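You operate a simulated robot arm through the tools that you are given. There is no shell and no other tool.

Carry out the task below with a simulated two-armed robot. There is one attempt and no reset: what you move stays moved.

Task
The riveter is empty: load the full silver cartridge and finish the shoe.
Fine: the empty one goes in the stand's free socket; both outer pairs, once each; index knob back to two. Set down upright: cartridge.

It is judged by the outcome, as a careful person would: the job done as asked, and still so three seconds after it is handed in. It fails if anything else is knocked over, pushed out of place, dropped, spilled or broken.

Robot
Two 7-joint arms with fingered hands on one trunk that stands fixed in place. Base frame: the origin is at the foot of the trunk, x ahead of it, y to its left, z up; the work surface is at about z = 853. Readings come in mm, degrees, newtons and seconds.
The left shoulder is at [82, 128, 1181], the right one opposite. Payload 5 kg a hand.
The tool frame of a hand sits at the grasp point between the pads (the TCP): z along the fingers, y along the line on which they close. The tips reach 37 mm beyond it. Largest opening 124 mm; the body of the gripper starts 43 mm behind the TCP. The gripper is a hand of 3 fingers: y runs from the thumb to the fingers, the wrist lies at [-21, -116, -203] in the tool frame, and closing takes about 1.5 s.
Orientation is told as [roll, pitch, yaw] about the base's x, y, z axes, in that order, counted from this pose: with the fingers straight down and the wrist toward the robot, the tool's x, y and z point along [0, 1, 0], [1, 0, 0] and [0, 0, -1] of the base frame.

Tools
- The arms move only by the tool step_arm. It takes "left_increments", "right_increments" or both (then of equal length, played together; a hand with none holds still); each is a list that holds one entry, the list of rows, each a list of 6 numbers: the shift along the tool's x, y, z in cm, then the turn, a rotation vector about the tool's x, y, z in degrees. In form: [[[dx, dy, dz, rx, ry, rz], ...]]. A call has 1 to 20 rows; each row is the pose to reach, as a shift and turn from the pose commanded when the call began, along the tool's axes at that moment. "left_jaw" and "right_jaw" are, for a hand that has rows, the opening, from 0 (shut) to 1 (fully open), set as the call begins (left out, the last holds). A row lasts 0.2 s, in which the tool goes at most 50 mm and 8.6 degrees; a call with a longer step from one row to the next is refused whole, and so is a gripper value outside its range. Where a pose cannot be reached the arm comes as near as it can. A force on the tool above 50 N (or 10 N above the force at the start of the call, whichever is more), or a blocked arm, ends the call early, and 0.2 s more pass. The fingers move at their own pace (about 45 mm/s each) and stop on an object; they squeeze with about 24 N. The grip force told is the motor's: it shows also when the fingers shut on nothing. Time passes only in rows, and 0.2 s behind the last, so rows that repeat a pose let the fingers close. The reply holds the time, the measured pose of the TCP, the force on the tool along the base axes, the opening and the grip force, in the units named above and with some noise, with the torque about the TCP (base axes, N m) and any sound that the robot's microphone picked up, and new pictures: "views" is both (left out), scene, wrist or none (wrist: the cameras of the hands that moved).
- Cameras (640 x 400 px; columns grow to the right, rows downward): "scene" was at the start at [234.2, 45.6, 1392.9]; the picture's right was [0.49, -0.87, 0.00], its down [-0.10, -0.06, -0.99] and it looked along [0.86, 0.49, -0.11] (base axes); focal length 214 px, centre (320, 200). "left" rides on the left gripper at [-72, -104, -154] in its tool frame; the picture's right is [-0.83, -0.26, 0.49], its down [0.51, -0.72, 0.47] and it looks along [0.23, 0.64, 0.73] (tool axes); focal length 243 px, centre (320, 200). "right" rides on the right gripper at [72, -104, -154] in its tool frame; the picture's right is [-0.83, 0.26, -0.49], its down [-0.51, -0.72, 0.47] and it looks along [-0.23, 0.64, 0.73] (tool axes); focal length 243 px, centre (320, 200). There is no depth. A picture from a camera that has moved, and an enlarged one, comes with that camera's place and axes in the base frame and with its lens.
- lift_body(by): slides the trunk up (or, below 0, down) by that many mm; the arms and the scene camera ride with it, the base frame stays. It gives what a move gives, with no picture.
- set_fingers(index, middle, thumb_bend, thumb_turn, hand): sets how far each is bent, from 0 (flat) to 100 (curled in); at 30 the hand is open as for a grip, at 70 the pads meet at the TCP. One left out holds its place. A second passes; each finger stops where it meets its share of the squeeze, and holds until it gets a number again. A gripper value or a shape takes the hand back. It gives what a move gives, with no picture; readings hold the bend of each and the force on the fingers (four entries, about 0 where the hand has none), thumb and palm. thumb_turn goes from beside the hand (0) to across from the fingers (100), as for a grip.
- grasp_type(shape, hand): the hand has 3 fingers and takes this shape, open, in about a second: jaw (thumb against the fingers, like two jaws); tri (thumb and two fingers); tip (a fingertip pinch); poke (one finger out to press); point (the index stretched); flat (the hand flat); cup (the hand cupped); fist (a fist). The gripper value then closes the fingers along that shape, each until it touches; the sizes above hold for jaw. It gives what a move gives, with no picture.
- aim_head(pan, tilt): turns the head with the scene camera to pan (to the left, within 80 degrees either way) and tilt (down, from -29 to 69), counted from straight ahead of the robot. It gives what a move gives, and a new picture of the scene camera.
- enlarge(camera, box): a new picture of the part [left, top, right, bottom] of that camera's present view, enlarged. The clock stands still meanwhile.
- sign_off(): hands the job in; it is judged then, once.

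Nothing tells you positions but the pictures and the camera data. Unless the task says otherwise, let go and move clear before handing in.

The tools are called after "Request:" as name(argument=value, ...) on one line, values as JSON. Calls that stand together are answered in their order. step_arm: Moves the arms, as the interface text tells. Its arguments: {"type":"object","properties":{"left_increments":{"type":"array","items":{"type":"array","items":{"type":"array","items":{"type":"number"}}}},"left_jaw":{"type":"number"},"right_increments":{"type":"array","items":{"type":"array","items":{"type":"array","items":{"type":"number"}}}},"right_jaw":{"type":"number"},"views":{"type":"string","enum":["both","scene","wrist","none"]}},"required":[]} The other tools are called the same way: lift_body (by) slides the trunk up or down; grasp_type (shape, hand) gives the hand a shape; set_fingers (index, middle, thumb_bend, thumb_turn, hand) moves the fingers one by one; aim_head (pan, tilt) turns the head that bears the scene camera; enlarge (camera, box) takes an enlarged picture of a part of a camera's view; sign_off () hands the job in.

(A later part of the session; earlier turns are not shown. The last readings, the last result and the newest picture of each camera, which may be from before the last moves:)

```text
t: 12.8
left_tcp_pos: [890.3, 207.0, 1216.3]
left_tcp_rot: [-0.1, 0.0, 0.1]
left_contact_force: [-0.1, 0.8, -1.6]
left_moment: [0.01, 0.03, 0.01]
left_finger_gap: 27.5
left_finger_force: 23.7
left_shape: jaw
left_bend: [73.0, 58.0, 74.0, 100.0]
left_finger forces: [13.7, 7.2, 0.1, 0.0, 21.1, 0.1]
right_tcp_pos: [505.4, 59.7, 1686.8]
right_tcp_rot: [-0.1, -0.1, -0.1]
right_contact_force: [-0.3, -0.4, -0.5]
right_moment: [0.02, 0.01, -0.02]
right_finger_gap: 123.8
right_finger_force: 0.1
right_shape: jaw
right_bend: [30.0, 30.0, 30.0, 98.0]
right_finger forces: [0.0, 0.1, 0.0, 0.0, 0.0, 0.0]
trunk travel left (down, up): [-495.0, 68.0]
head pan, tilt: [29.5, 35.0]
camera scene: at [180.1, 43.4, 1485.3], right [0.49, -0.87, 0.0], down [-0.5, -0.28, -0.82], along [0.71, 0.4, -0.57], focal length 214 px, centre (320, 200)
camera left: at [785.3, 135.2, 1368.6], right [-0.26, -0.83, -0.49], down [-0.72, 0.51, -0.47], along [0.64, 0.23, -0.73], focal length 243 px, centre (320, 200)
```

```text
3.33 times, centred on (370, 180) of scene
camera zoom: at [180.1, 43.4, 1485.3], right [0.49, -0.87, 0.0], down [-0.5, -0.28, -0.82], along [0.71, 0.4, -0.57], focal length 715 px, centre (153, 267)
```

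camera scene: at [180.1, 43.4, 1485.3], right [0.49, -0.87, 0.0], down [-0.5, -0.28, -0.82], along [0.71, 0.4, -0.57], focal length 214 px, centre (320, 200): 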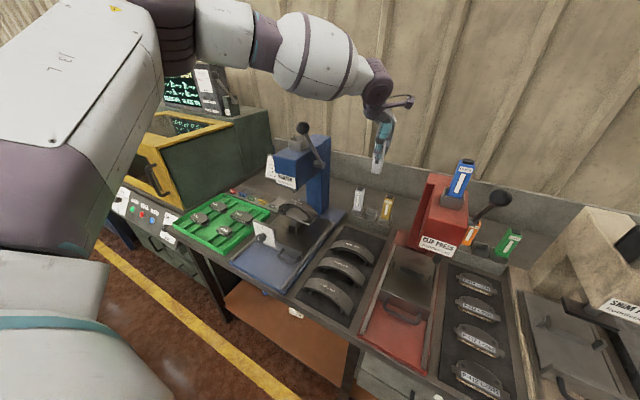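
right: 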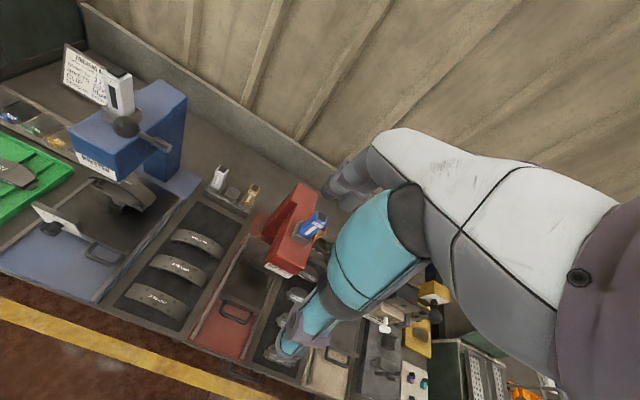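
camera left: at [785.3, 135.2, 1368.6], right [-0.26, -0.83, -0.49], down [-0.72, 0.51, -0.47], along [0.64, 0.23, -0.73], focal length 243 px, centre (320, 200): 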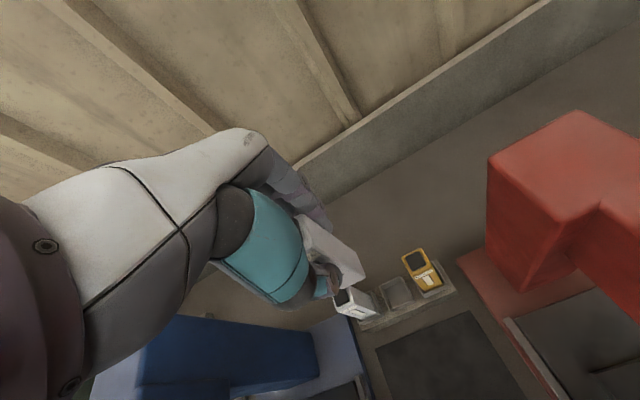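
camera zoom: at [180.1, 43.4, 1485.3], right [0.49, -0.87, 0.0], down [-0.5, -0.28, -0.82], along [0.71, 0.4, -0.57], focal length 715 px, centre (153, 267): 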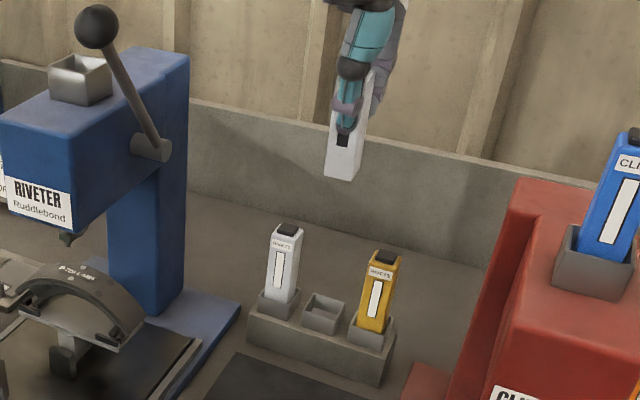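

The stand's free socket centre projects to about (898, 202), and the held cartridge is near (894, 211). I'll correct and descend to just above the neighbours' caps, then re-check.

Request:
step_arm(left_increments=[[[-0.5, 0.3, 2.0, 0, 0, 0], [-0.9, 0.5, 4.0, 0, 0, 0], [-0.9, 0.5, 6.0, 0, 0, 0], [-0.9, 0.5, 7.0, 0, 0, 0], [-0.9, 0.5, 7.0, 0, 0, 0]]], views="wrist")

Request:
enlarge(camera="left", box=[300, 200, 460, 360])

Request:
enlarge(camera="scene", box=[340, 150, 420, 240])

```text
t: 14.0
left_tcp_pos: [896.0, 199.1, 1146.3]
left_tcp_rot: [0.0, 0.0, 0.1]
left_contact_force: [0.0, 0.3, -0.8]
left_moment: [-0.03, -0.03, 0.0]
left_finger_gap: 27.8
left_finger_force: 24.2
left_shape: jaw
left_bend: [73.0, 58.0, 74.0, 100.0]
left_finger forces: [13.8, 7.2, 0.1, 0.0, 21.1, 0.0]
right_tcp_pos: [503.9, 59.7, 1686.6]
right_tcp_rot: [0.0, 0.0, 0.0]
right_contact_force: [-0.2, 0.3, -0.2]
right_moment: [0.01, 0.0, 0.01]
right_finger_gap: 123.8
right_finger_force: 0.0
right_shape: jaw
right_bend: [30.0, 30.0, 30.0, 98.0]
right_finger forces: [0.1, 0.0, 0.0, 0.0, 0.0, 0.0]
trunk travel left (down, up): [-495.0, 68.0]
head pan, tilt: [29.5, 35.0]
camera left: at [791.2, 127.5, 1299.3], right [-0.26, -0.83, -0.49], down [-0.72, 0.51, -0.47], along [0.64, 0.23, -0.73], focal length 243 px, centre (320, 200)
```

left: 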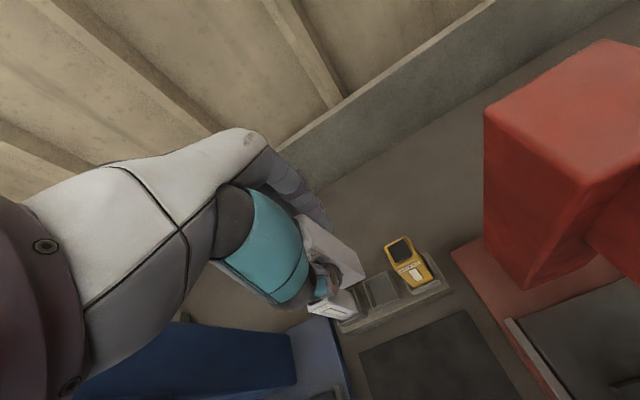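

```text
2.50 times, centred on (380, 280) of left
camera zoom: at [791.2, 127.5, 1299.3], right [-0.26, -0.83, -0.49], down [-0.72, 0.51, -0.47], along [0.64, 0.23, -0.73], focal length 606 px, centre (170, 0)
```

zoom: 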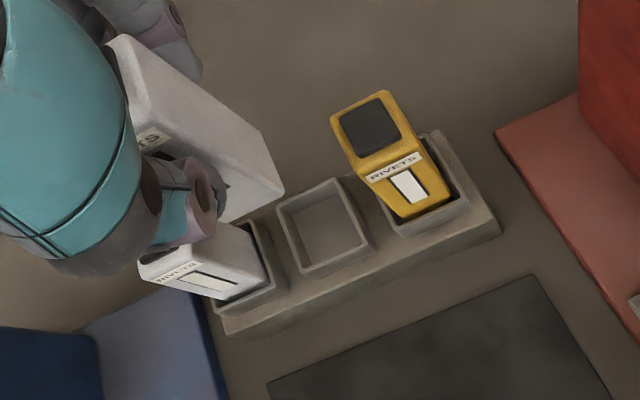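

```text
4.44 times, centred on (380, 195) of scene
camera zoom: at [180.2, 43.5, 1485.2], right [0.49, -0.87, 0.0], down [-0.5, -0.28, -0.82], along [0.71, 0.4, -0.57], focal length 953 px, centre (53, 222)
```

zoom: 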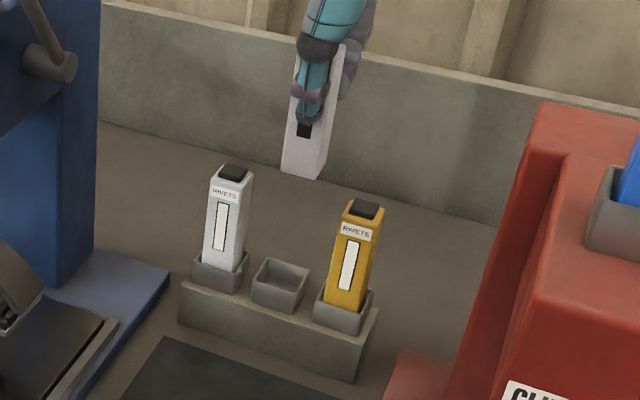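

The cartridge centre (about 899, 203) now lines up with the free socket. I'll descend to just above the rim and look again.

Request:
step_arm(left_increments=[[[0, 0, 2.0, 0, 0, 0], [0, 0, 4.0, 0, 0, 0], [0, 0, 6.0, 0, 0, 0], [0, 0, 8.0, 0, 0, 0], [0, 0, 9.0, 0, 0, 0], [0, 0, 9.2, 0, 0, 0], [0, 0, 9.2, 0, 0, 0]]], views="wrist")

Request:
enlarge(camera="left", box=[300, 200, 420, 320])

Request:
enlarge(camera="scene", box=[345, 165, 405, 230])

```text
t: 15.6
left_tcp_pos: [882.3, 189.1, 1075.3]
left_tcp_rot: [0.4, -1.1, -0.1]
left_contact_force: [0.4, 0.5, -1.3]
left_moment: [0.01, 0.0, -0.01]
left_finger_gap: 27.4
left_finger_force: 24.2
left_shape: jaw
left_bend: [73.0, 58.0, 74.0, 100.0]
left_finger forces: [13.9, 7.3, 0.0, 0.0, 21.1, 0.1]
right_tcp_pos: [481.8, 45.9, 1694.3]
right_tcp_rot: [0.5, -0.7, 0.0]
right_contact_force: [-0.3, -0.4, 0.1]
right_moment: [-0.01, 0.01, 0.0]
right_finger_gap: 123.5
right_finger_force: 0.0
right_shape: jaw
right_bend: [30.0, 30.0, 30.0, 98.0]
right_finger forces: [0.0, 0.0, 0.0, 0.1, 0.0, 0.0]
trunk travel left (down, up): [-495.0, 68.0]
head pan, tilt: [29.5, 35.0]
camera left: at [773.9, 115.8, 1225.9], right [-0.25, -0.83, -0.5], down [-0.71, 0.51, -0.48], along [0.65, 0.24, -0.72], focal length 243 px, centre (320, 200)
```

left: 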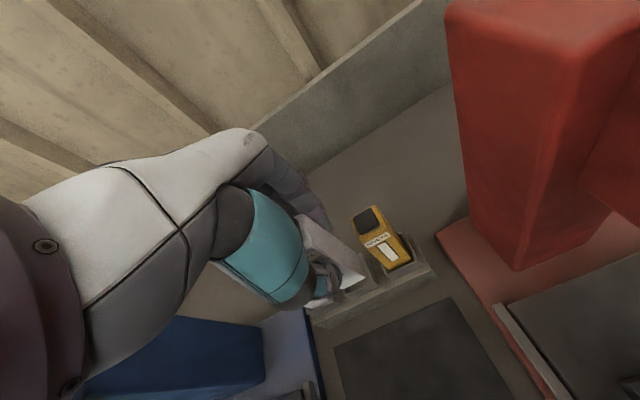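

```text
3.33 times, centred on (360, 260) of left
camera zoom: at [773.9, 115.8, 1225.9], right [-0.25, -0.83, -0.5], down [-0.71, 0.51, -0.48], along [0.65, 0.24, -0.72], focal length 809 px, centre (187, 0)
```

zoom: 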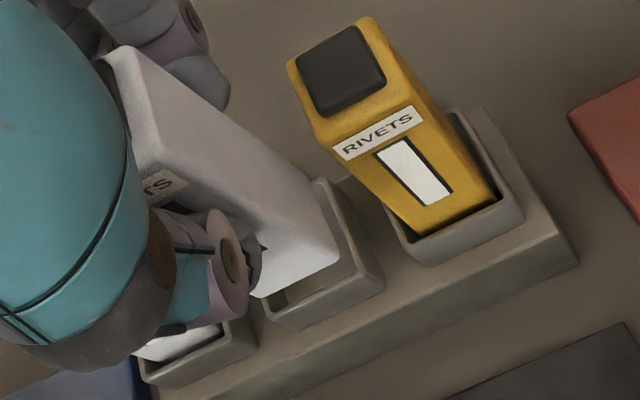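

```text
6.15 times, centred on (375, 198) of scene
camera zoom: at [159.7, 30.7, 1488.4], right [0.49, -0.87, 0.0], down [-0.49, -0.28, -0.83], along [0.72, 0.41, -0.56], focal length 1320 px, centre (-18, 215)
```

zoom: 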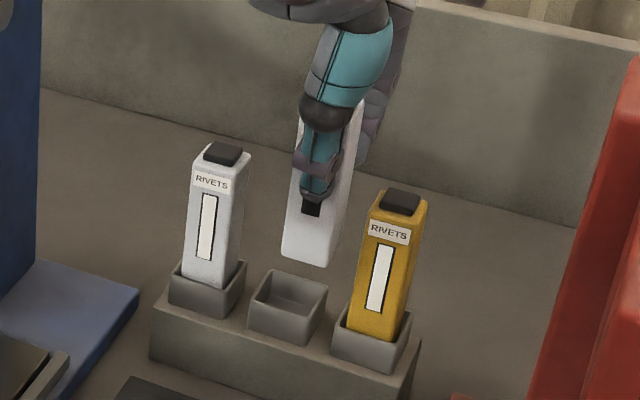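

The robot's own body shifted slightly (both hands and the head moved back about 20 mm), which suggests part of the arm is pressing on something. I'll look at the scene before moving on.

Request:
enlarge(camera="scene", box=[0, 0, 640, 400])

Request:
enlarge(camera="scene", box=[200, 60, 400, 260])

Request:
enlarge(camera="right", box=[0, 0, 640, 400])

```text
1.00 times, centred on (320, 200) of scene (not enlarged: the box is as wide or as high as the picture)
camera zoom: at [159.7, 30.7, 1488.4], right [0.49, -0.87, 0.0], down [-0.49, -0.28, -0.83], along [0.72, 0.41, -0.56], focal length 214 px, centre (320, 200)
```

zoom: 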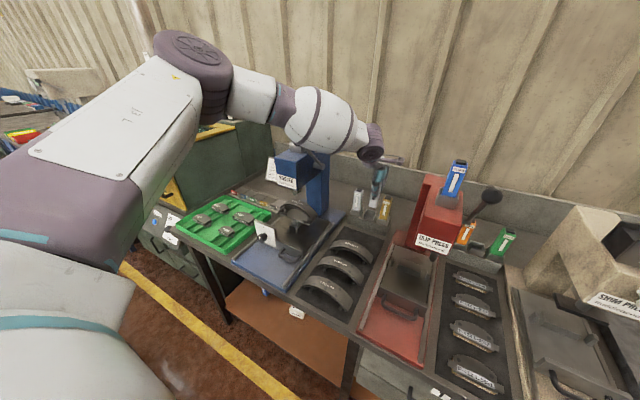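

```text
2.00 times, centred on (300, 160) of scene
camera zoom: at [159.7, 30.7, 1488.4], right [0.49, -0.87, 0.0], down [-0.49, -0.28, -0.83], along [0.72, 0.41, -0.56], focal length 429 px, centre (360, 280)
```

zoom: 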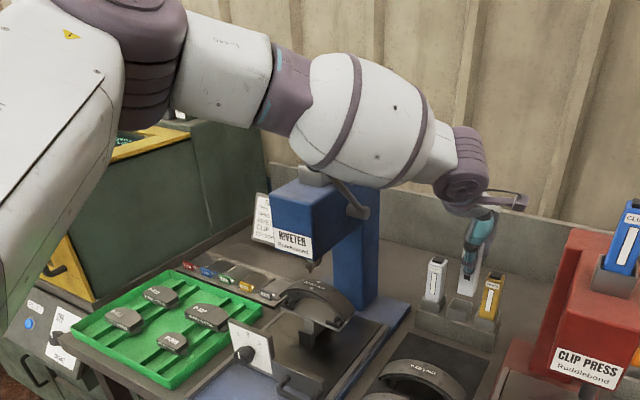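

```text
1.00 times, centred on (320, 200) of right (not enlarged: the box is as wide or as high as the picture)
camera zoom: at [376.0, 116.4, 1846.7], right [0.26, -0.83, 0.49], down [-0.71, -0.5, -0.49], along [0.65, -0.22, -0.72], focal length 243 px, centre (320, 200)
```

zoom: 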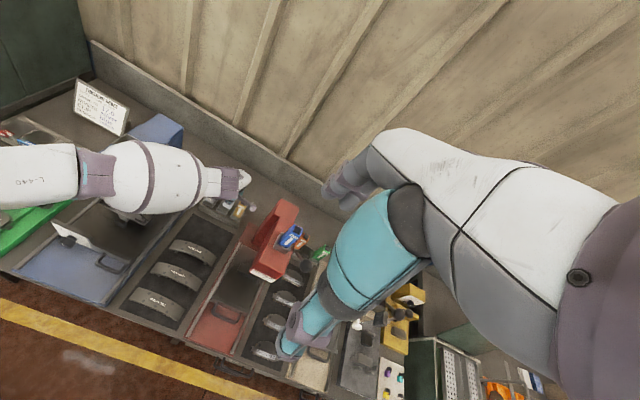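

The left forearm passes right over the riveter and may be touching its lever. I'll zoom in on that spot.

Request:
enlarge(camera="scene", box=[270, 100, 350, 180])

Request:
enlarge(camera="right", box=[60, 100, 260, 230])

```text
5.00 times, centred on (310, 140) of scene
camera zoom: at [159.7, 30.7, 1488.4], right [0.49, -0.87, 0.0], down [-0.49, -0.28, -0.83], along [0.72, 0.41, -0.56], focal length 1072 px, centre (370, 500)
```

zoom: 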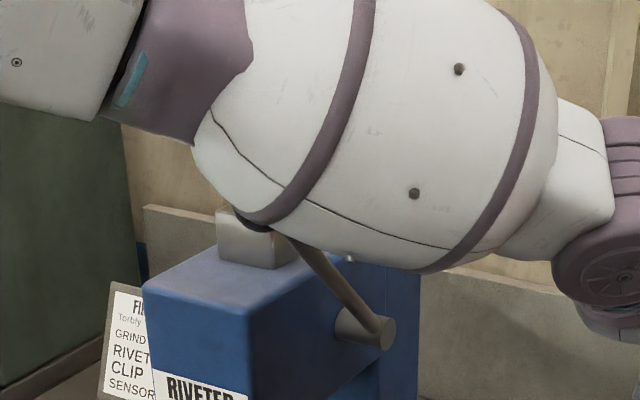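

```text
3.08 times, centred on (160, 165) of right
camera zoom: at [376.0, 116.4, 1846.7], right [0.26, -0.83, 0.49], down [-0.71, -0.5, -0.49], along [0.65, -0.22, -0.72], focal length 746 px, centre (812, 308)
```

zoom: 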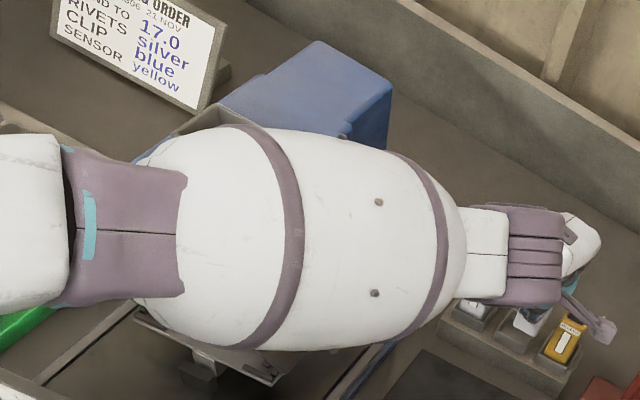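

The forearm has nudged the lever's ball (about 10° by my estimate), so I'm backing straight up at once. Then I'll find an arm pose that clears the riveter.

Request:
step_arm(left_increments=[[[0, 0, -2.0, 0, 0, 0], [0, 0, -4.0, 0, 0, 0], [0, 0, -7.0, 0, 0, 0], [0, 0, -10.0, 0, 0, 0], [0, 0, -14.0, 0, 0, 0], [0, 0, -18.0, 0, 0, 0], [0, 0, -22.0, 0, 0, 0], [0, 0, -26.0, 0, 0, 0], [0, 0, -30.0, 0, 0, 0]]], views="both")

Request:
enlarge(camera="scene", box=[240, 90, 360, 190])

Request:
enlarge(camera="right", box=[0, 80, 240, 280])

```text
t: 17.6
left_tcp_pos: [895.6, 201.4, 1356.9]
left_tcp_rot: [0.0, 0.1, 0.1]
left_contact_force: [-0.1, 1.0, -1.9]
left_moment: [-0.04, -0.01, 0.01]
left_finger_gap: 27.1
left_finger_force: 24.2
left_shape: jaw
left_bend: [73.0, 58.0, 74.0, 100.0]
left_finger forces: [13.7, 7.1, 0.0, 0.0, 21.0, 0.0]
right_tcp_pos: [505.6, 61.4, 1686.8]
right_tcp_rot: [-0.1, 0.0, 0.2]
right_contact_force: [-0.4, -0.2, 0.3]
right_moment: [0.01, 0.01, 0.03]
right_finger_gap: 123.7
right_finger_force: 0.0
right_shape: jaw
right_bend: [30.0, 30.0, 30.0, 98.0]
right_finger forces: [0.0, 0.0, 0.0, 0.0, 0.1, 0.0]
trunk travel left (down, up): [-495.0, 68.0]
head pan, tilt: [29.5, 35.0]
camera scene: at [179.6, 44.6, 1485.2], right [0.49, -0.87, 0.0], down [-0.5, -0.28, -0.82], along [0.71, 0.4, -0.57], focal length 214 px, centre (320, 200)
camera left: at [791.1, 129.3, 1510.0], right [-0.26, -0.83, -0.49], down [-0.72, 0.51, -0.47], along [0.64, 0.23, -0.73], focal length 243 px, centre (320, 200)
```

scene: 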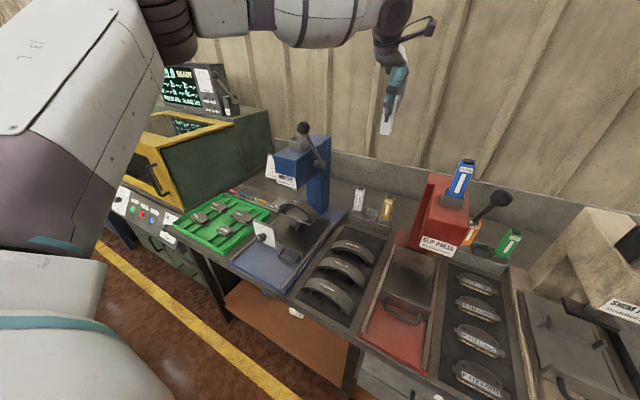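
left: 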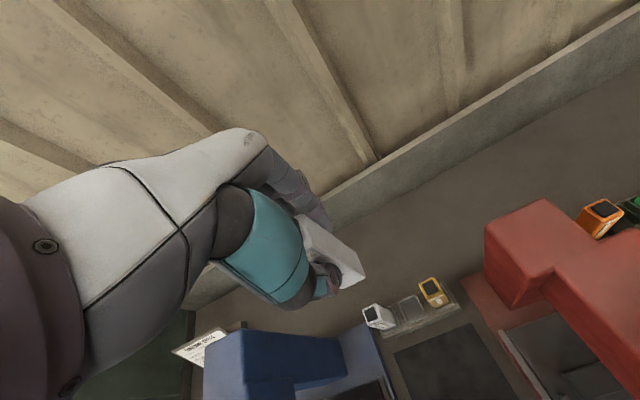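

```text
4.00 times, centred on (300, 140) of scene
camera zoom: at [179.6, 44.6, 1485.2], right [0.49, -0.87, 0.0], down [-0.5, -0.28, -0.82], along [0.71, 0.4, -0.57], focal length 858 px, centre (400, 440)
```

zoom: 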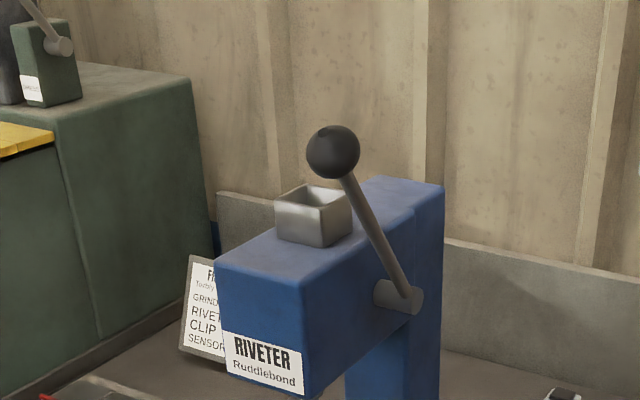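

```text
2.00 times, centred on (120, 180) of right
camera zoom: at [401.0, 133.8, 1839.5], right [0.26, -0.83, 0.49], down [-0.72, -0.51, -0.47], along [0.64, -0.23, -0.73], focal length 485 px, centre (720, 240)
```

zoom: 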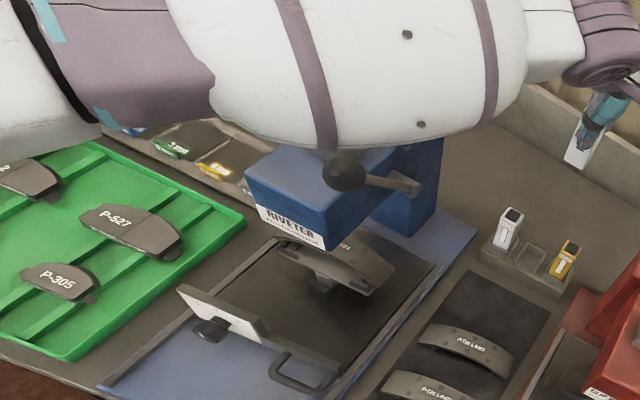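

The lever sprang back to its original place and everything is undisturbed. I'll test high up whether turning the hand pulls the elbow inward, away from the riveter.

Request:
step_arm(left_increments=[[[0, 0, 0, 0, 0, -8], [0, 0, 0, 0, 0, -16], [0, 0, 0, 0, 0, -24], [0, 0, 0, 0, 0, -32], [0, 0, 0, 0, 0, -40], [0, 0, 0, 0, 0, -48], [0, 0, 0, 0, 0, -48]]], views="none")

Request:
aim_head(pan=35, tilt=15)

Request:
enlarge(camera="right", box=[0, 0, 640, 400])

```text
t: 19.2
left_tcp_pos: [881.8, 262.3, 1362.4]
left_tcp_rot: [0.0, 0.0, 48.2]
left_contact_force: [-0.1, 0.3, -1.2]
left_moment: [-0.01, 0.01, -0.02]
left_finger_gap: 27.6
left_finger_force: 24.0
left_shape: jaw
left_bend: [73.0, 58.0, 74.0, 100.0]
left_finger forces: [13.9, 7.7, 0.0, 0.0, 21.7, 0.1]
left hand out of reach, approached as far as the arm can: row 3, 4, 5, 6, 7
right_tcp_pos: [506.3, 59.7, 1686.4]
right_tcp_rot: [0.0, 0.1, 0.0]
right_contact_force: [0.3, -0.6, 0.0]
right_moment: [0.05, 0.02, -0.02]
right_finger_gap: 123.8
right_finger_force: 0.0
right_shape: jaw
right_bend: [30.0, 30.0, 30.0, 98.0]
right_finger forces: [0.0, 0.0, 0.0, 0.1, 0.0, 0.0]
trunk travel left (down, up): [-495.0, 68.0]
head pan, tilt: [29.5, 35.0]
```

```text
t: 20.1
left_tcp_pos: [880.6, 261.3, 1362.4]
left_tcp_rot: [0.1, 0.0, 48.1]
left_contact_force: [0.0, -0.1, -1.3]
left_moment: [-0.03, -0.01, 0.02]
left_finger_gap: 26.9
left_finger_force: 23.9
left_shape: jaw
left_bend: [73.0, 58.0, 74.0, 100.0]
left_finger forces: [14.0, 7.6, 0.0, 0.0, 21.5, 0.0]
right_tcp_pos: [504.8, 59.5, 1687.3]
right_tcp_rot: [0.1, 0.0, 0.0]
right_contact_force: [0.5, 0.1, 0.1]
right_moment: [-0.02, 0.03, 0.02]
right_finger_gap: 123.7
right_finger_force: 0.0
right_shape: jaw
right_bend: [30.0, 30.0, 30.0, 98.0]
right_finger forces: [0.0, 0.0, 0.0, 0.0, 0.0, 0.1]
trunk travel left (down, up): [-495.0, 68.0]
head pan, tilt: [35.0, 15.0]
camera scene: at [179.8, 53.7, 1517.2], right [0.57, -0.82, 0.0], down [-0.21, -0.15, -0.97], along [0.79, 0.55, -0.26], focal length 214 px, centre (320, 200)
```

scene: 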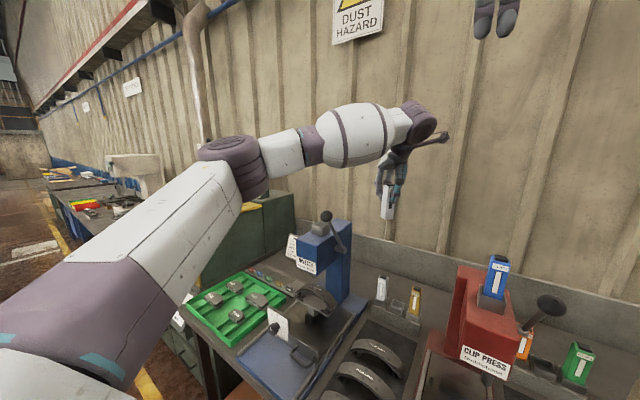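

```text
1.00 times, centred on (320, 200) of right (not enlarged: the box is as wide or as high as the picture)
camera zoom: at [401.4, 132.3, 1839.6], right [0.26, -0.83, 0.49], down [-0.72, -0.51, -0.47], along [0.64, -0.23, -0.73], focal length 243 px, centre (320, 200)
```

zoom: 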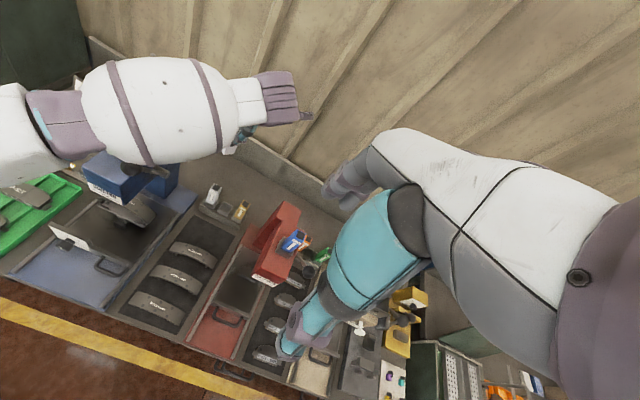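

Turning the hand that far is out of reach and the elbow hardly moved. I'll turn it back and check whether the elbow posture changed on return.

Request:
step_arm(left_increments=[[[0, 0, 0, 0, 0, 8], [0, 0, 0, 0, 0, 16], [0, 0, 0, 0, 0, 24], [0, 0, 0, 0, 0, 32], [0, 0, 0, 0, 0, 40], [0, 0, 0, 0, 0, 48], [0, 0, 0, 0, 0, 48]]], views="scene")

```text
t: 21.7
left_tcp_pos: [887.3, 261.6, 1363.7]
left_tcp_rot: [-0.1, 0.0, 0.0]
left_contact_force: [0.5, -0.1, -1.3]
left_moment: [0.01, 0.0, 0.0]
left_finger_gap: 27.5
left_finger_force: 23.5
left_shape: jaw
left_bend: [73.0, 58.0, 74.0, 100.0]
left_finger forces: [13.8, 7.6, 0.0, 0.0, 21.6, 0.1]
right_tcp_pos: [506.1, 59.7, 1686.6]
right_tcp_rot: [0.0, 0.0, 0.0]
right_contact_force: [-0.4, 0.4, -0.3]
right_moment: [0.0, -0.01, 0.01]
right_finger_gap: 123.7
right_finger_force: 0.3
right_shape: jaw
right_bend: [30.0, 30.0, 30.0, 98.0]
right_finger forces: [0.0, 0.0, 0.1, 0.0, 0.0, 0.0]
trunk travel left (down, up): [-495.0, 68.0]
head pan, tilt: [35.0, 15.0]
camera scene: at [180.1, 53.6, 1517.2], right [0.57, -0.82, 0.0], down [-0.21, -0.15, -0.97], along [0.79, 0.55, -0.26], focal length 214 px, centre (320, 200)
```

scene: 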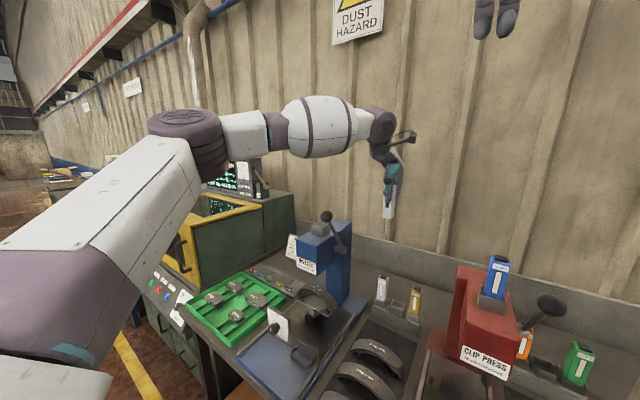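

With the trunk high, the left forearm passes right over the riveter lever. I'll bring the hand back in front (clear of the machines), move the right arm aside, then lower the trunk so that the forearm can pass below and to the right of the lever ball.

Request:
step_arm(left_increments=[[[-1.4, -4.2, 0, 0, 0, 0], [-2.8, -8.4, 0, 0, 0, 0], [-4.2, -12.6, 0, 0, 0, 0], [-5.6, -16.8, 0, 0, 0, 0], [-7.0, -21.0, 0, 0, 0, 0], [-8.2, -24.7, 0, 0, 0, 0], [-8.2, -24.7, 0, 0, 0, 0]]], right_increments=[[[-4.0, 0, 0, 0, 0, 0], [-8.0, 0, 0, 0, 0, 0], [-12.0, 0, 0, 0, 0, 0], [-16.0, 0, 0, 0, 0, 0], [-20.0, 0, 0, 0, 0, 0], [-24.0, 0, 0, 0, 0, 0], [-24.0, 0, 0, 0, 0, 0]]], views="both")

```text
t: 23.3
left_tcp_pos: [642.7, 178.7, 1359.9]
left_tcp_rot: [-0.1, 0.1, 0.1]
left_contact_force: [0.3, 0.9, -0.5]
left_moment: [0.0, 0.02, 0.02]
left_finger_gap: 27.1
left_finger_force: 23.9
left_shape: jaw
left_bend: [73.0, 58.0, 74.0, 100.0]
left_finger forces: [13.8, 7.5, 0.0, 0.0, 21.4, 0.1]
right_tcp_pos: [505.9, -177.6, 1683.0]
right_tcp_rot: [-0.1, 0.1, 0.1]
right_contact_force: [0.9, 0.1, -0.2]
right_moment: [-0.07, 0.03, 0.01]
right_finger_gap: 123.4
right_finger_force: 0.1
right_shape: jaw
right_bend: [30.0, 30.0, 30.0, 98.0]
right_finger forces: [0.0, 0.0, 0.0, 0.0, 0.0, 0.1]
trunk travel left (down, up): [-495.0, 68.0]
head pan, tilt: [35.0, 15.0]
camera scene: at [181.1, 55.1, 1516.9], right [0.57, -0.82, 0.0], down [-0.21, -0.15, -0.97], along [0.79, 0.55, -0.26], focal length 214 px, centre (320, 200)
camera right: at [403.2, -105.5, 1836.4], right [0.26, -0.83, 0.49], down [-0.72, -0.51, -0.47], along [0.64, -0.23, -0.73], focal length 243 px, centre (320, 200)
camera left: at [538.2, 107.2, 1514.3], right [-0.26, -0.83, -0.49], down [-0.72, 0.5, -0.47], along [0.64, 0.23, -0.73], focal length 243 px, centre (320, 200)
```

scene: 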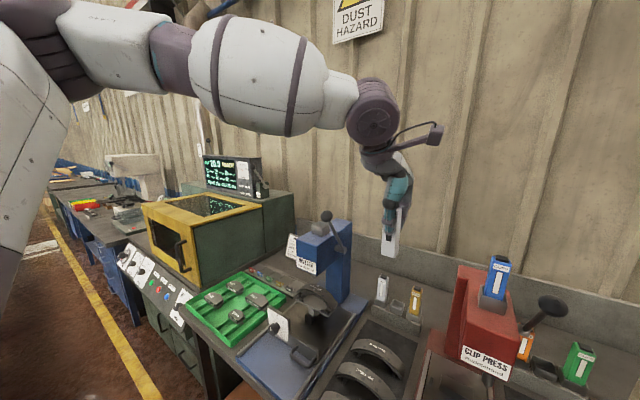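
right: 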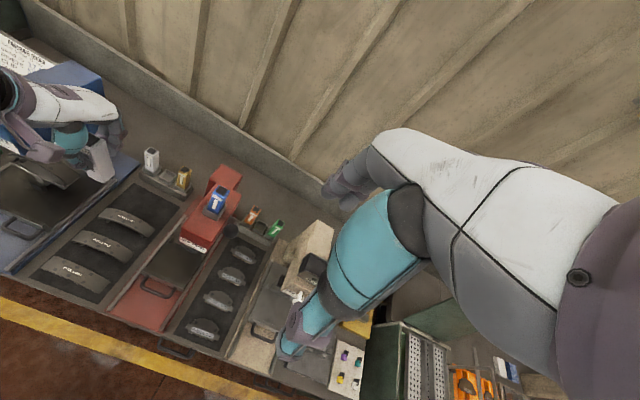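
left: 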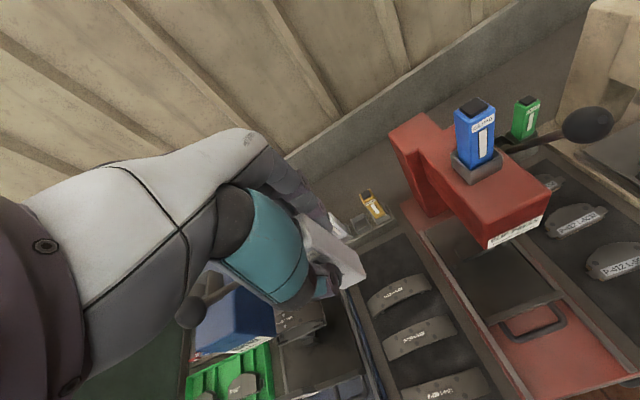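

The hand is in front of the machines with free space. I'll lower the trunk in stages, raising the hand in between.

Request:
lift_body(by=-150)

Request:
step_arm(left_increments=[[[0, 0, -4.5, 0, 0, 0], [0, 0, -9.0, 0, 0, 0], [0, 0, -13.5, 0, 0, 0], [0, 0, -15.0, 0, 0, 0]]], views="scene")

```text
t: 25.0
left_tcp_pos: [639.1, 179.0, 1214.9]
left_tcp_rot: [0.0, -0.1, 0.1]
left_contact_force: [-0.3, 0.0, -1.3]
left_moment: [-0.01, -0.02, 0.03]
left_finger_gap: 27.7
left_finger_force: 24.3
left_shape: jaw
left_bend: [73.0, 58.0, 74.0, 100.0]
left_finger forces: [13.7, 7.5, 0.1, 0.0, 21.4, 0.0]
right_tcp_pos: [525.8, -179.9, 1522.1]
right_tcp_rot: [0.1, 2.1, 0.2]
right_contact_force: [-0.1, 0.0, 1.1]
right_moment: [0.02, 0.0, -0.02]
right_finger_gap: 123.8
right_finger_force: 0.0
right_shape: jaw
right_bend: [30.0, 30.0, 30.0, 98.0]
right_finger forces: [0.0, 0.0, 0.1, 0.0, 0.0, 0.1]
trunk travel left (down, up): [-345.0, 218.0]
head pan, tilt: [35.0, 15.0]
```

```text
t: 26.0
left_tcp_pos: [640.3, 180.8, 1364.0]
left_tcp_rot: [0.0, 0.0, 0.0]
left_contact_force: [-0.5, -0.2, -1.0]
left_moment: [0.02, 0.01, -0.05]
left_finger_gap: 27.4
left_finger_force: 24.5
left_shape: jaw
left_bend: [73.0, 58.0, 74.0, 100.0]
left_finger forces: [13.7, 7.4, 0.0, 0.0, 21.0, 0.0]
right_tcp_pos: [526.5, -179.5, 1521.3]
right_tcp_rot: [0.1, 2.1, 0.2]
right_contact_force: [0.3, -0.8, 0.4]
right_moment: [-0.05, 0.0, 0.01]
right_finger_gap: 123.8
right_finger_force: 0.1
right_shape: jaw
right_bend: [30.0, 30.0, 30.0, 98.0]
right_finger forces: [0.0, 0.1, 0.1, 0.0, 0.1, 0.0]
trunk travel left (down, up): [-345.0, 218.0]
head pan, tilt: [35.0, 15.0]
camera scene: at [237.5, 53.5, 1348.7], right [0.57, -0.82, 0.0], down [-0.21, -0.15, -0.97], along [0.79, 0.55, -0.26], focal length 214 px, centre (320, 200)
```

scene: 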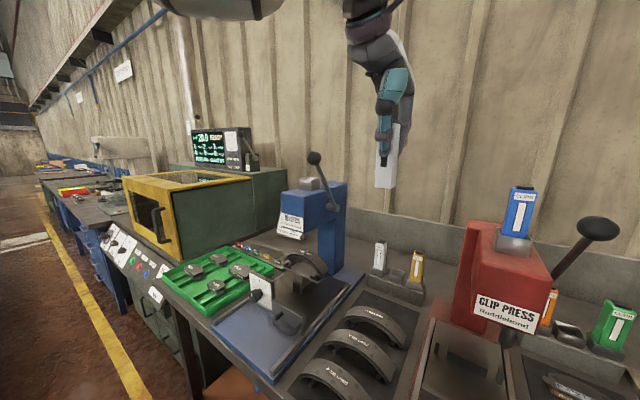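

The scene is undisturbed. I'll continue lowering in stages.

Request:
lift_body(by=-150)

Request:
step_arm(left_increments=[[[0, 0, -4.0, 0, 0, 0], [0, 0, -8.0, 0, 0, 0], [0, 0, -10.0, 0, 0, 0]]], views="scene")

Request:
lift_body(by=-100)

Request:
aim_head(pan=35, tilt=5)

```text
t: 27.8
left_tcp_pos: [640.0, 178.7, 1214.8]
left_tcp_rot: [0.1, -0.1, 0.1]
left_contact_force: [-0.7, 0.3, -2.0]
left_moment: [0.01, -0.03, 0.02]
left_finger_gap: 27.3
left_finger_force: 23.6
left_shape: jaw
left_bend: [73.0, 58.0, 74.0, 100.0]
left_finger forces: [13.6, 7.4, 0.1, 0.1, 21.1, 0.0]
right_tcp_pos: [599.0, -179.9, 1315.5]
right_tcp_rot: [0.3, 9.0, 0.3]
right_contact_force: [0.5, -0.4, -0.6]
right_moment: [0.04, -0.01, 0.0]
right_finger_gap: 123.7
right_finger_force: 0.1
right_shape: jaw
right_bend: [30.0, 30.0, 30.0, 98.0]
right_finger forces: [0.0, 0.1, 0.1, 0.0, 0.0, 0.1]
trunk travel left (down, up): [-195.0, 368.0]
head pan, tilt: [35.0, 15.0]
```

```text
t: 28.6
left_tcp_pos: [642.8, 176.7, 1312.6]
left_tcp_rot: [0.0, 0.0, 0.1]
left_contact_force: [1.3, 0.1, -1.6]
left_moment: [-0.02, 0.0, -0.02]
left_finger_gap: 27.4
left_finger_force: 24.1
left_shape: jaw
left_bend: [73.0, 58.0, 74.0, 100.0]
left_finger forces: [13.7, 7.2, 0.1, 0.0, 21.0, 0.0]
right_tcp_pos: [600.6, -179.1, 1314.1]
right_tcp_rot: [0.3, 9.1, 0.3]
right_contact_force: [0.5, 0.2, 0.2]
right_moment: [-0.01, 0.04, -0.02]
right_finger_gap: 123.7
right_finger_force: 0.1
right_shape: jaw
right_bend: [30.0, 30.0, 30.0, 98.0]
right_finger forces: [0.0, 0.0, 0.1, 0.0, 0.0, 0.1]
trunk travel left (down, up): [-195.0, 368.0]
head pan, tilt: [35.0, 15.0]
camera scene: at [281.6, 53.7, 1189.6], right [0.57, -0.82, 0.0], down [-0.21, -0.15, -0.97], along [0.79, 0.55, -0.26], focal length 214 px, centre (320, 200)
```

scene: 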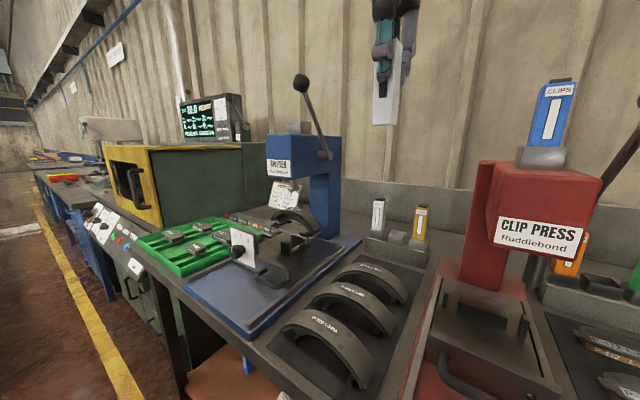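

```text
t: 29.9
left_tcp_pos: [639.2, 178.9, 1215.5]
left_tcp_rot: [0.0, -0.1, 0.1]
left_contact_force: [-1.1, -0.3, -1.4]
left_moment: [0.02, -0.04, 0.01]
left_finger_gap: 27.5
left_finger_force: 24.3
left_shape: jaw
left_bend: [73.0, 58.0, 74.0, 100.0]
left_finger forces: [13.5, 7.3, 0.1, 0.1, 21.0, 0.0]
right_tcp_pos: [655.9, -180.9, 1162.8]
right_tcp_rot: [0.5, 14.0, 0.5]
right_contact_force: [-0.9, -1.4, 0.2]
right_moment: [-0.01, -0.03, 0.0]
right_finger_gap: 123.7
right_finger_force: 0.0
right_shape: jaw
right_bend: [30.0, 30.0, 30.0, 98.0]
right_finger forces: [0.0, 0.0, 0.0, 0.0, 0.0, 0.1]
trunk travel left (down, up): [-95.0, 468.0]
head pan, tilt: [35.0, 15.0]
```

```text
t: 30.6
left_tcp_pos: [640.1, 178.5, 1213.6]
left_tcp_rot: [0.0, 0.1, 0.1]
left_contact_force: [0.2, 0.9, -1.9]
left_moment: [-0.01, 0.0, -0.01]
left_finger_gap: 27.5
left_finger_force: 24.1
left_shape: jaw
left_bend: [73.0, 58.0, 74.0, 100.0]
left_finger forces: [13.6, 7.3, 0.0, 0.0, 21.0, 0.1]
right_tcp_pos: [657.0, -180.1, 1160.4]
right_tcp_rot: [0.6, 14.0, 0.4]
right_contact_force: [0.3, 0.0, 0.5]
right_moment: [-0.03, 0.01, 0.01]
right_finger_gap: 123.5
right_finger_force: 0.1
right_shape: jaw
right_bend: [30.0, 30.0, 30.0, 98.0]
right_finger forces: [0.1, 0.0, 0.0, 0.1, 0.1, 0.0]
trunk travel left (down, up): [-95.0, 468.0]
head pan, tilt: [35.0, 5.0]
camera scene: at [319.8, 52.9, 1086.5], right [0.57, -0.82, 0.0], down [-0.07, -0.05, -1.0], along [0.82, 0.57, -0.09], focal length 214 px, centre (320, 200)
```

scene: 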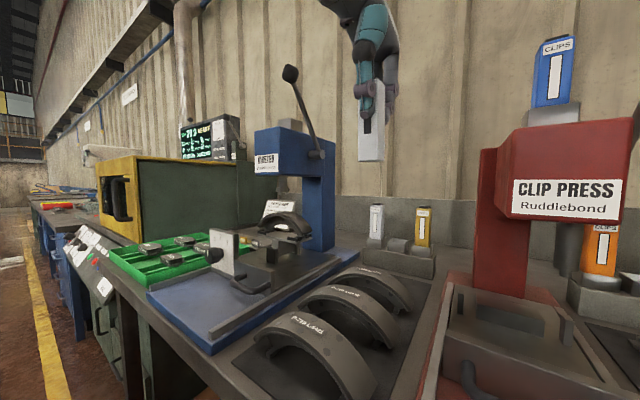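

Lowering the trunk leaned the right arm forward; its hand is now near the clip press at (657, -180, 1160), which is closer than I want. I'll look through its camera before pulling it back.

Request:
enlarge(camera="right", box=[0, 0, 640, 400])

Request:
aim_head(pan=-10, tilt=10)

```text
1.00 times, centred on (320, 200) of right (not enlarged: the box is as wide or as high as the picture)
camera zoom: at [592.4, -109.1, 1334.4], right [0.38, -0.83, 0.41], down [-0.81, -0.51, -0.29], along [0.45, -0.22, -0.87], focal length 243 px, centre (320, 200)
```

zoom: 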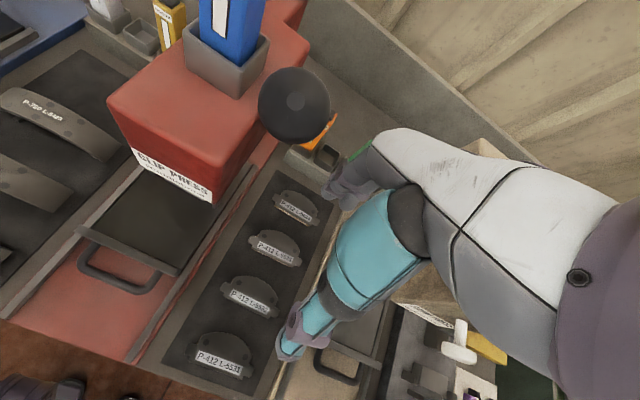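

```text
t: 31.7
left_tcp_pos: [640.8, 179.6, 1213.8]
left_tcp_rot: [0.0, 0.0, 0.1]
left_contact_force: [0.3, 0.2, -2.2]
left_moment: [0.01, 0.02, -0.02]
left_finger_gap: 27.3
left_finger_force: 23.7
left_shape: jaw
left_bend: [73.0, 58.0, 74.0, 100.0]
left_finger forces: [13.6, 7.3, 0.0, 0.1, 21.0, 0.1]
right_tcp_pos: [656.0, -179.4, 1161.0]
right_tcp_rot: [0.6, 14.0, 0.4]
right_contact_force: [-0.6, -0.2, 0.1]
right_moment: [-0.01, 0.01, -0.01]
right_finger_gap: 123.6
right_finger_force: 0.1
right_shape: jaw
right_bend: [30.0, 30.0, 30.0, 98.0]
right_finger forces: [0.0, 0.0, 0.0, 0.1, 0.0, 0.1]
trunk travel left (down, up): [-95.0, 468.0]
head pan, tilt: [-10.0, 10.0]
camera scene: at [336.0, -15.8, 1078.6], right [-0.17, -0.98, 0.0], down [-0.17, 0.03, -0.98], along [0.97, -0.17, -0.17], focal length 214 px, centre (320, 200)
```

scene: 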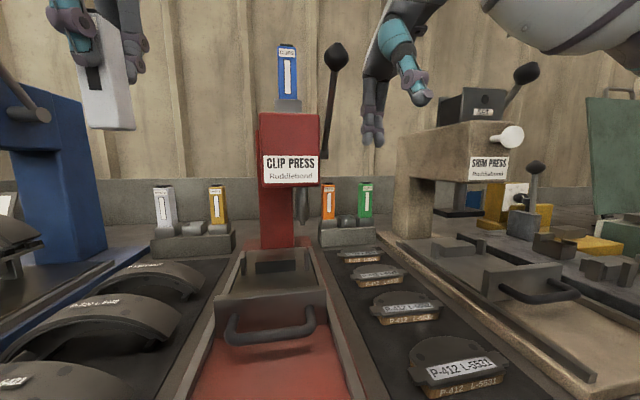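

The right hand hangs between the clip press and shim press without touching. I'll lift it straight up, pull it back toward the robot, and level it.

Request:
step_arm(right_increments=[[[0, -0.9, -3.6, 0, 0, 0], [0, -1.8, -7.2, 0, 0, 0], [0, -2.7, -10.8, 0, 0, 0], [0, -3.6, -14.6, 0, 0, 0], [0, -8.0, -13.6, 0, 0, 0], [0, -12.4, -12.5, 0, 0, 0], [0, -16.8, -11.4, 0, 0, 0], [0, -20.0, -10.6, -5, 0, 0], [0, -20.0, -10.6, -10, 0, 0], [0, -20.0, -10.6, -14, 0, 0], [0, -20.0, -10.6, -14, 0, 0]]], views="both")

```text
t: 34.1
left_tcp_pos: [640.1, 179.6, 1213.5]
left_tcp_rot: [0.0, 0.0, 0.1]
left_contact_force: [0.0, 0.1, -2.6]
left_moment: [-0.01, 0.01, 0.0]
left_finger_gap: 27.5
left_finger_force: 23.6
left_shape: jaw
left_bend: [73.0, 58.0, 74.0, 100.0]
left_finger forces: [13.7, 7.3, 0.0, 0.1, 21.0, 0.0]
right_tcp_pos: [567.4, -197.9, 1195.0]
right_tcp_rot: [3.0, -1.4, 2.0]
right_contact_force: [0.2, -1.1, -0.4]
right_moment: [-0.02, 0.01, -0.03]
right_finger_gap: 123.8
right_finger_force: 0.1
right_shape: jaw
right_bend: [30.0, 30.0, 30.0, 98.0]
right_finger forces: [0.1, 0.0, 0.1, 0.0, 0.0, 0.0]
right hand out of reach, approached as far as the arm can: row 1, 2, 3, 4, 5, 6, 7, 8, 9, 10, 11
trunk travel left (down, up): [-95.0, 468.0]
head pan, tilt: [-10.0, 10.0]
camera scene: at [335.9, -15.6, 1078.6], right [-0.17, -0.98, 0.0], down [-0.17, 0.03, -0.98], along [0.97, -0.17, -0.17], focal length 214 px, centre (320, 200)
camera right: at [457.9, -136.3, 1348.0], right [0.28, -0.84, 0.46], down [-0.69, -0.51, -0.51], along [0.66, -0.17, -0.73], focal length 243 px, centre (320, 200)
```

scene: 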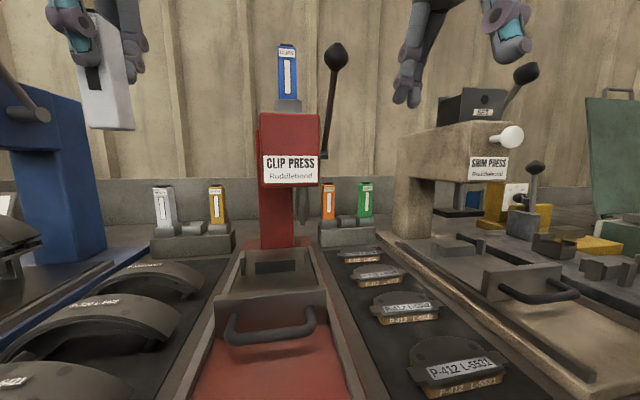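
right: 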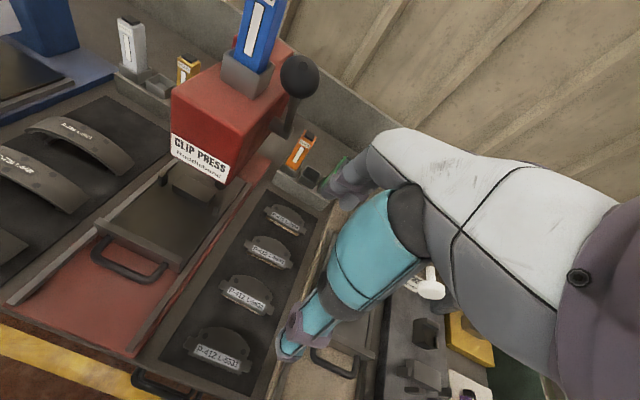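

The right hand is clear. Now I'll look at the left arm's posture with the trunk low.

Request:
aim_head(pan=40, tilt=-12)

```text
t: 35.3
left_tcp_pos: [640.4, 178.5, 1213.5]
left_tcp_rot: [0.0, 0.0, 0.1]
left_contact_force: [0.1, 0.2, -1.6]
left_moment: [-0.03, -0.01, 0.01]
left_finger_gap: 27.4
left_finger_force: 24.4
left_shape: jaw
left_bend: [73.0, 58.0, 74.0, 100.0]
left_finger forces: [13.8, 7.3, 0.1, 0.0, 21.0, 0.0]
right_tcp_pos: [568.8, -197.5, 1192.9]
right_tcp_rot: [2.9, -1.3, 2.1]
right_contact_force: [-0.5, -0.5, -0.2]
right_moment: [0.01, -0.02, -0.01]
right_finger_gap: 124.0
right_finger_force: 0.0
right_shape: jaw
right_bend: [30.0, 30.0, 30.0, 98.0]
right_finger forces: [0.0, 0.1, 0.0, 0.1, 0.0, 0.1]
trunk travel left (down, up): [-95.0, 468.0]
head pan, tilt: [40.0, -12.0]
camera scene: at [307.9, 53.4, 1112.7], right [0.64, -0.77, 0.0], down [0.16, 0.13, -0.98], along [0.75, 0.63, 0.21], focal length 214 px, centre (320, 200)
```

scene: 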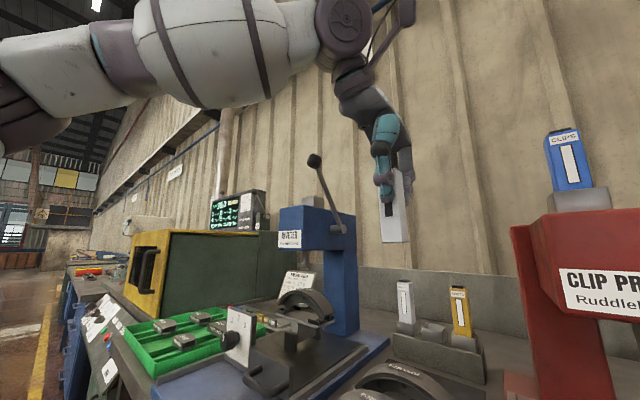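

The elbow is now low and outward, with the forearm rising to the wrist. I'll move toward the stand in small steps and watch the clearance to the lever ball.

Request:
step_arm(left_increments=[[[0.3, 3.0, 1.5, 0, 0, 0], [0.6, 6.0, 3.0, 0, 0, 0], [0.9, 9.0, 4.5, 0, 0, 0], [1.3, 12.0, 5.8, 0, 0, 0], [1.3, 12.0, 5.8, 0, 0, 0]]], views="both")

Request:
enlarge(camera="right", box=[0, 0, 640, 400])

```text
t: 36.5
left_tcp_pos: [756.7, 189.8, 1158.5]
left_tcp_rot: [0.0, -0.1, 0.1]
left_contact_force: [-0.7, -1.4, -0.8]
left_moment: [0.0, -0.03, -0.02]
left_finger_gap: 27.4
left_finger_force: 23.5
left_shape: jaw
left_bend: [73.0, 58.0, 74.0, 100.0]
left_finger forces: [13.7, 7.3, 0.0, 0.0, 21.1, 0.0]
right_tcp_pos: [566.2, -196.9, 1194.9]
right_tcp_rot: [2.9, -1.4, 1.9]
right_contact_force: [-0.3, -0.1, 0.0]
right_moment: [0.0, -0.03, -0.04]
right_finger_gap: 123.9
right_finger_force: 0.0
right_shape: jaw
right_bend: [30.0, 30.0, 30.0, 98.0]
right_finger forces: [0.0, 0.1, 0.0, 0.0, 0.1, 0.0]
trunk travel left (down, up): [-95.0, 468.0]
head pan, tilt: [40.0, -12.0]
camera scene: at [306.6, 53.5, 1113.2], right [0.64, -0.77, 0.0], down [0.16, 0.13, -0.98], along [0.75, 0.63, 0.21], focal length 214 px, centre (320, 200)
camera left: at [651.6, 119.0, 1312.5], right [-0.26, -0.83, -0.49], down [-0.72, 0.51, -0.47], along [0.64, 0.23, -0.73], focal length 243 px, centre (320, 200)
```

scene: 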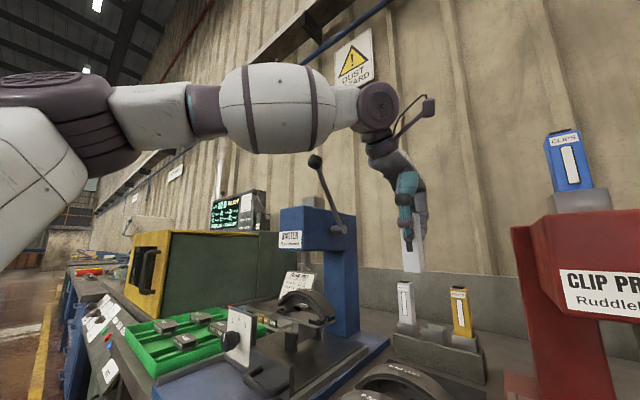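
left: 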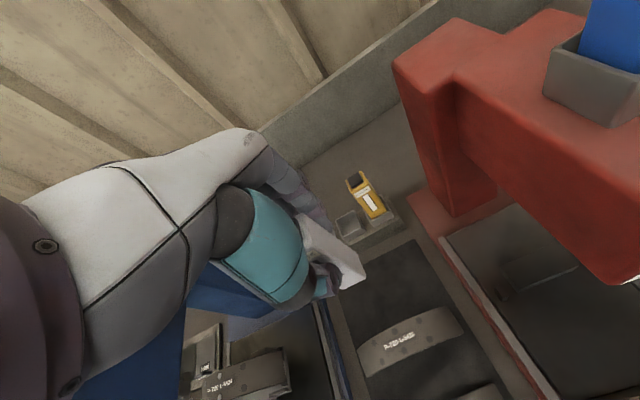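

```text
1.00 times, centred on (320, 200) of right (not enlarged: the box is as wide or as high as the picture)
camera zoom: at [456.4, -136.6, 1348.7], right [0.28, -0.84, 0.46], down [-0.69, -0.51, -0.51], along [0.67, -0.17, -0.73], focal length 243 px, centre (320, 200)
```

zoom: 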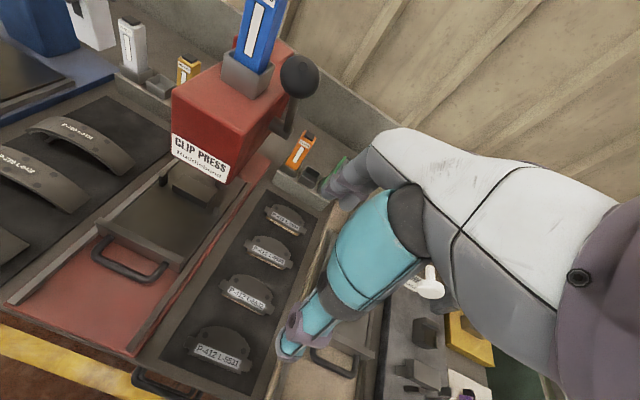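

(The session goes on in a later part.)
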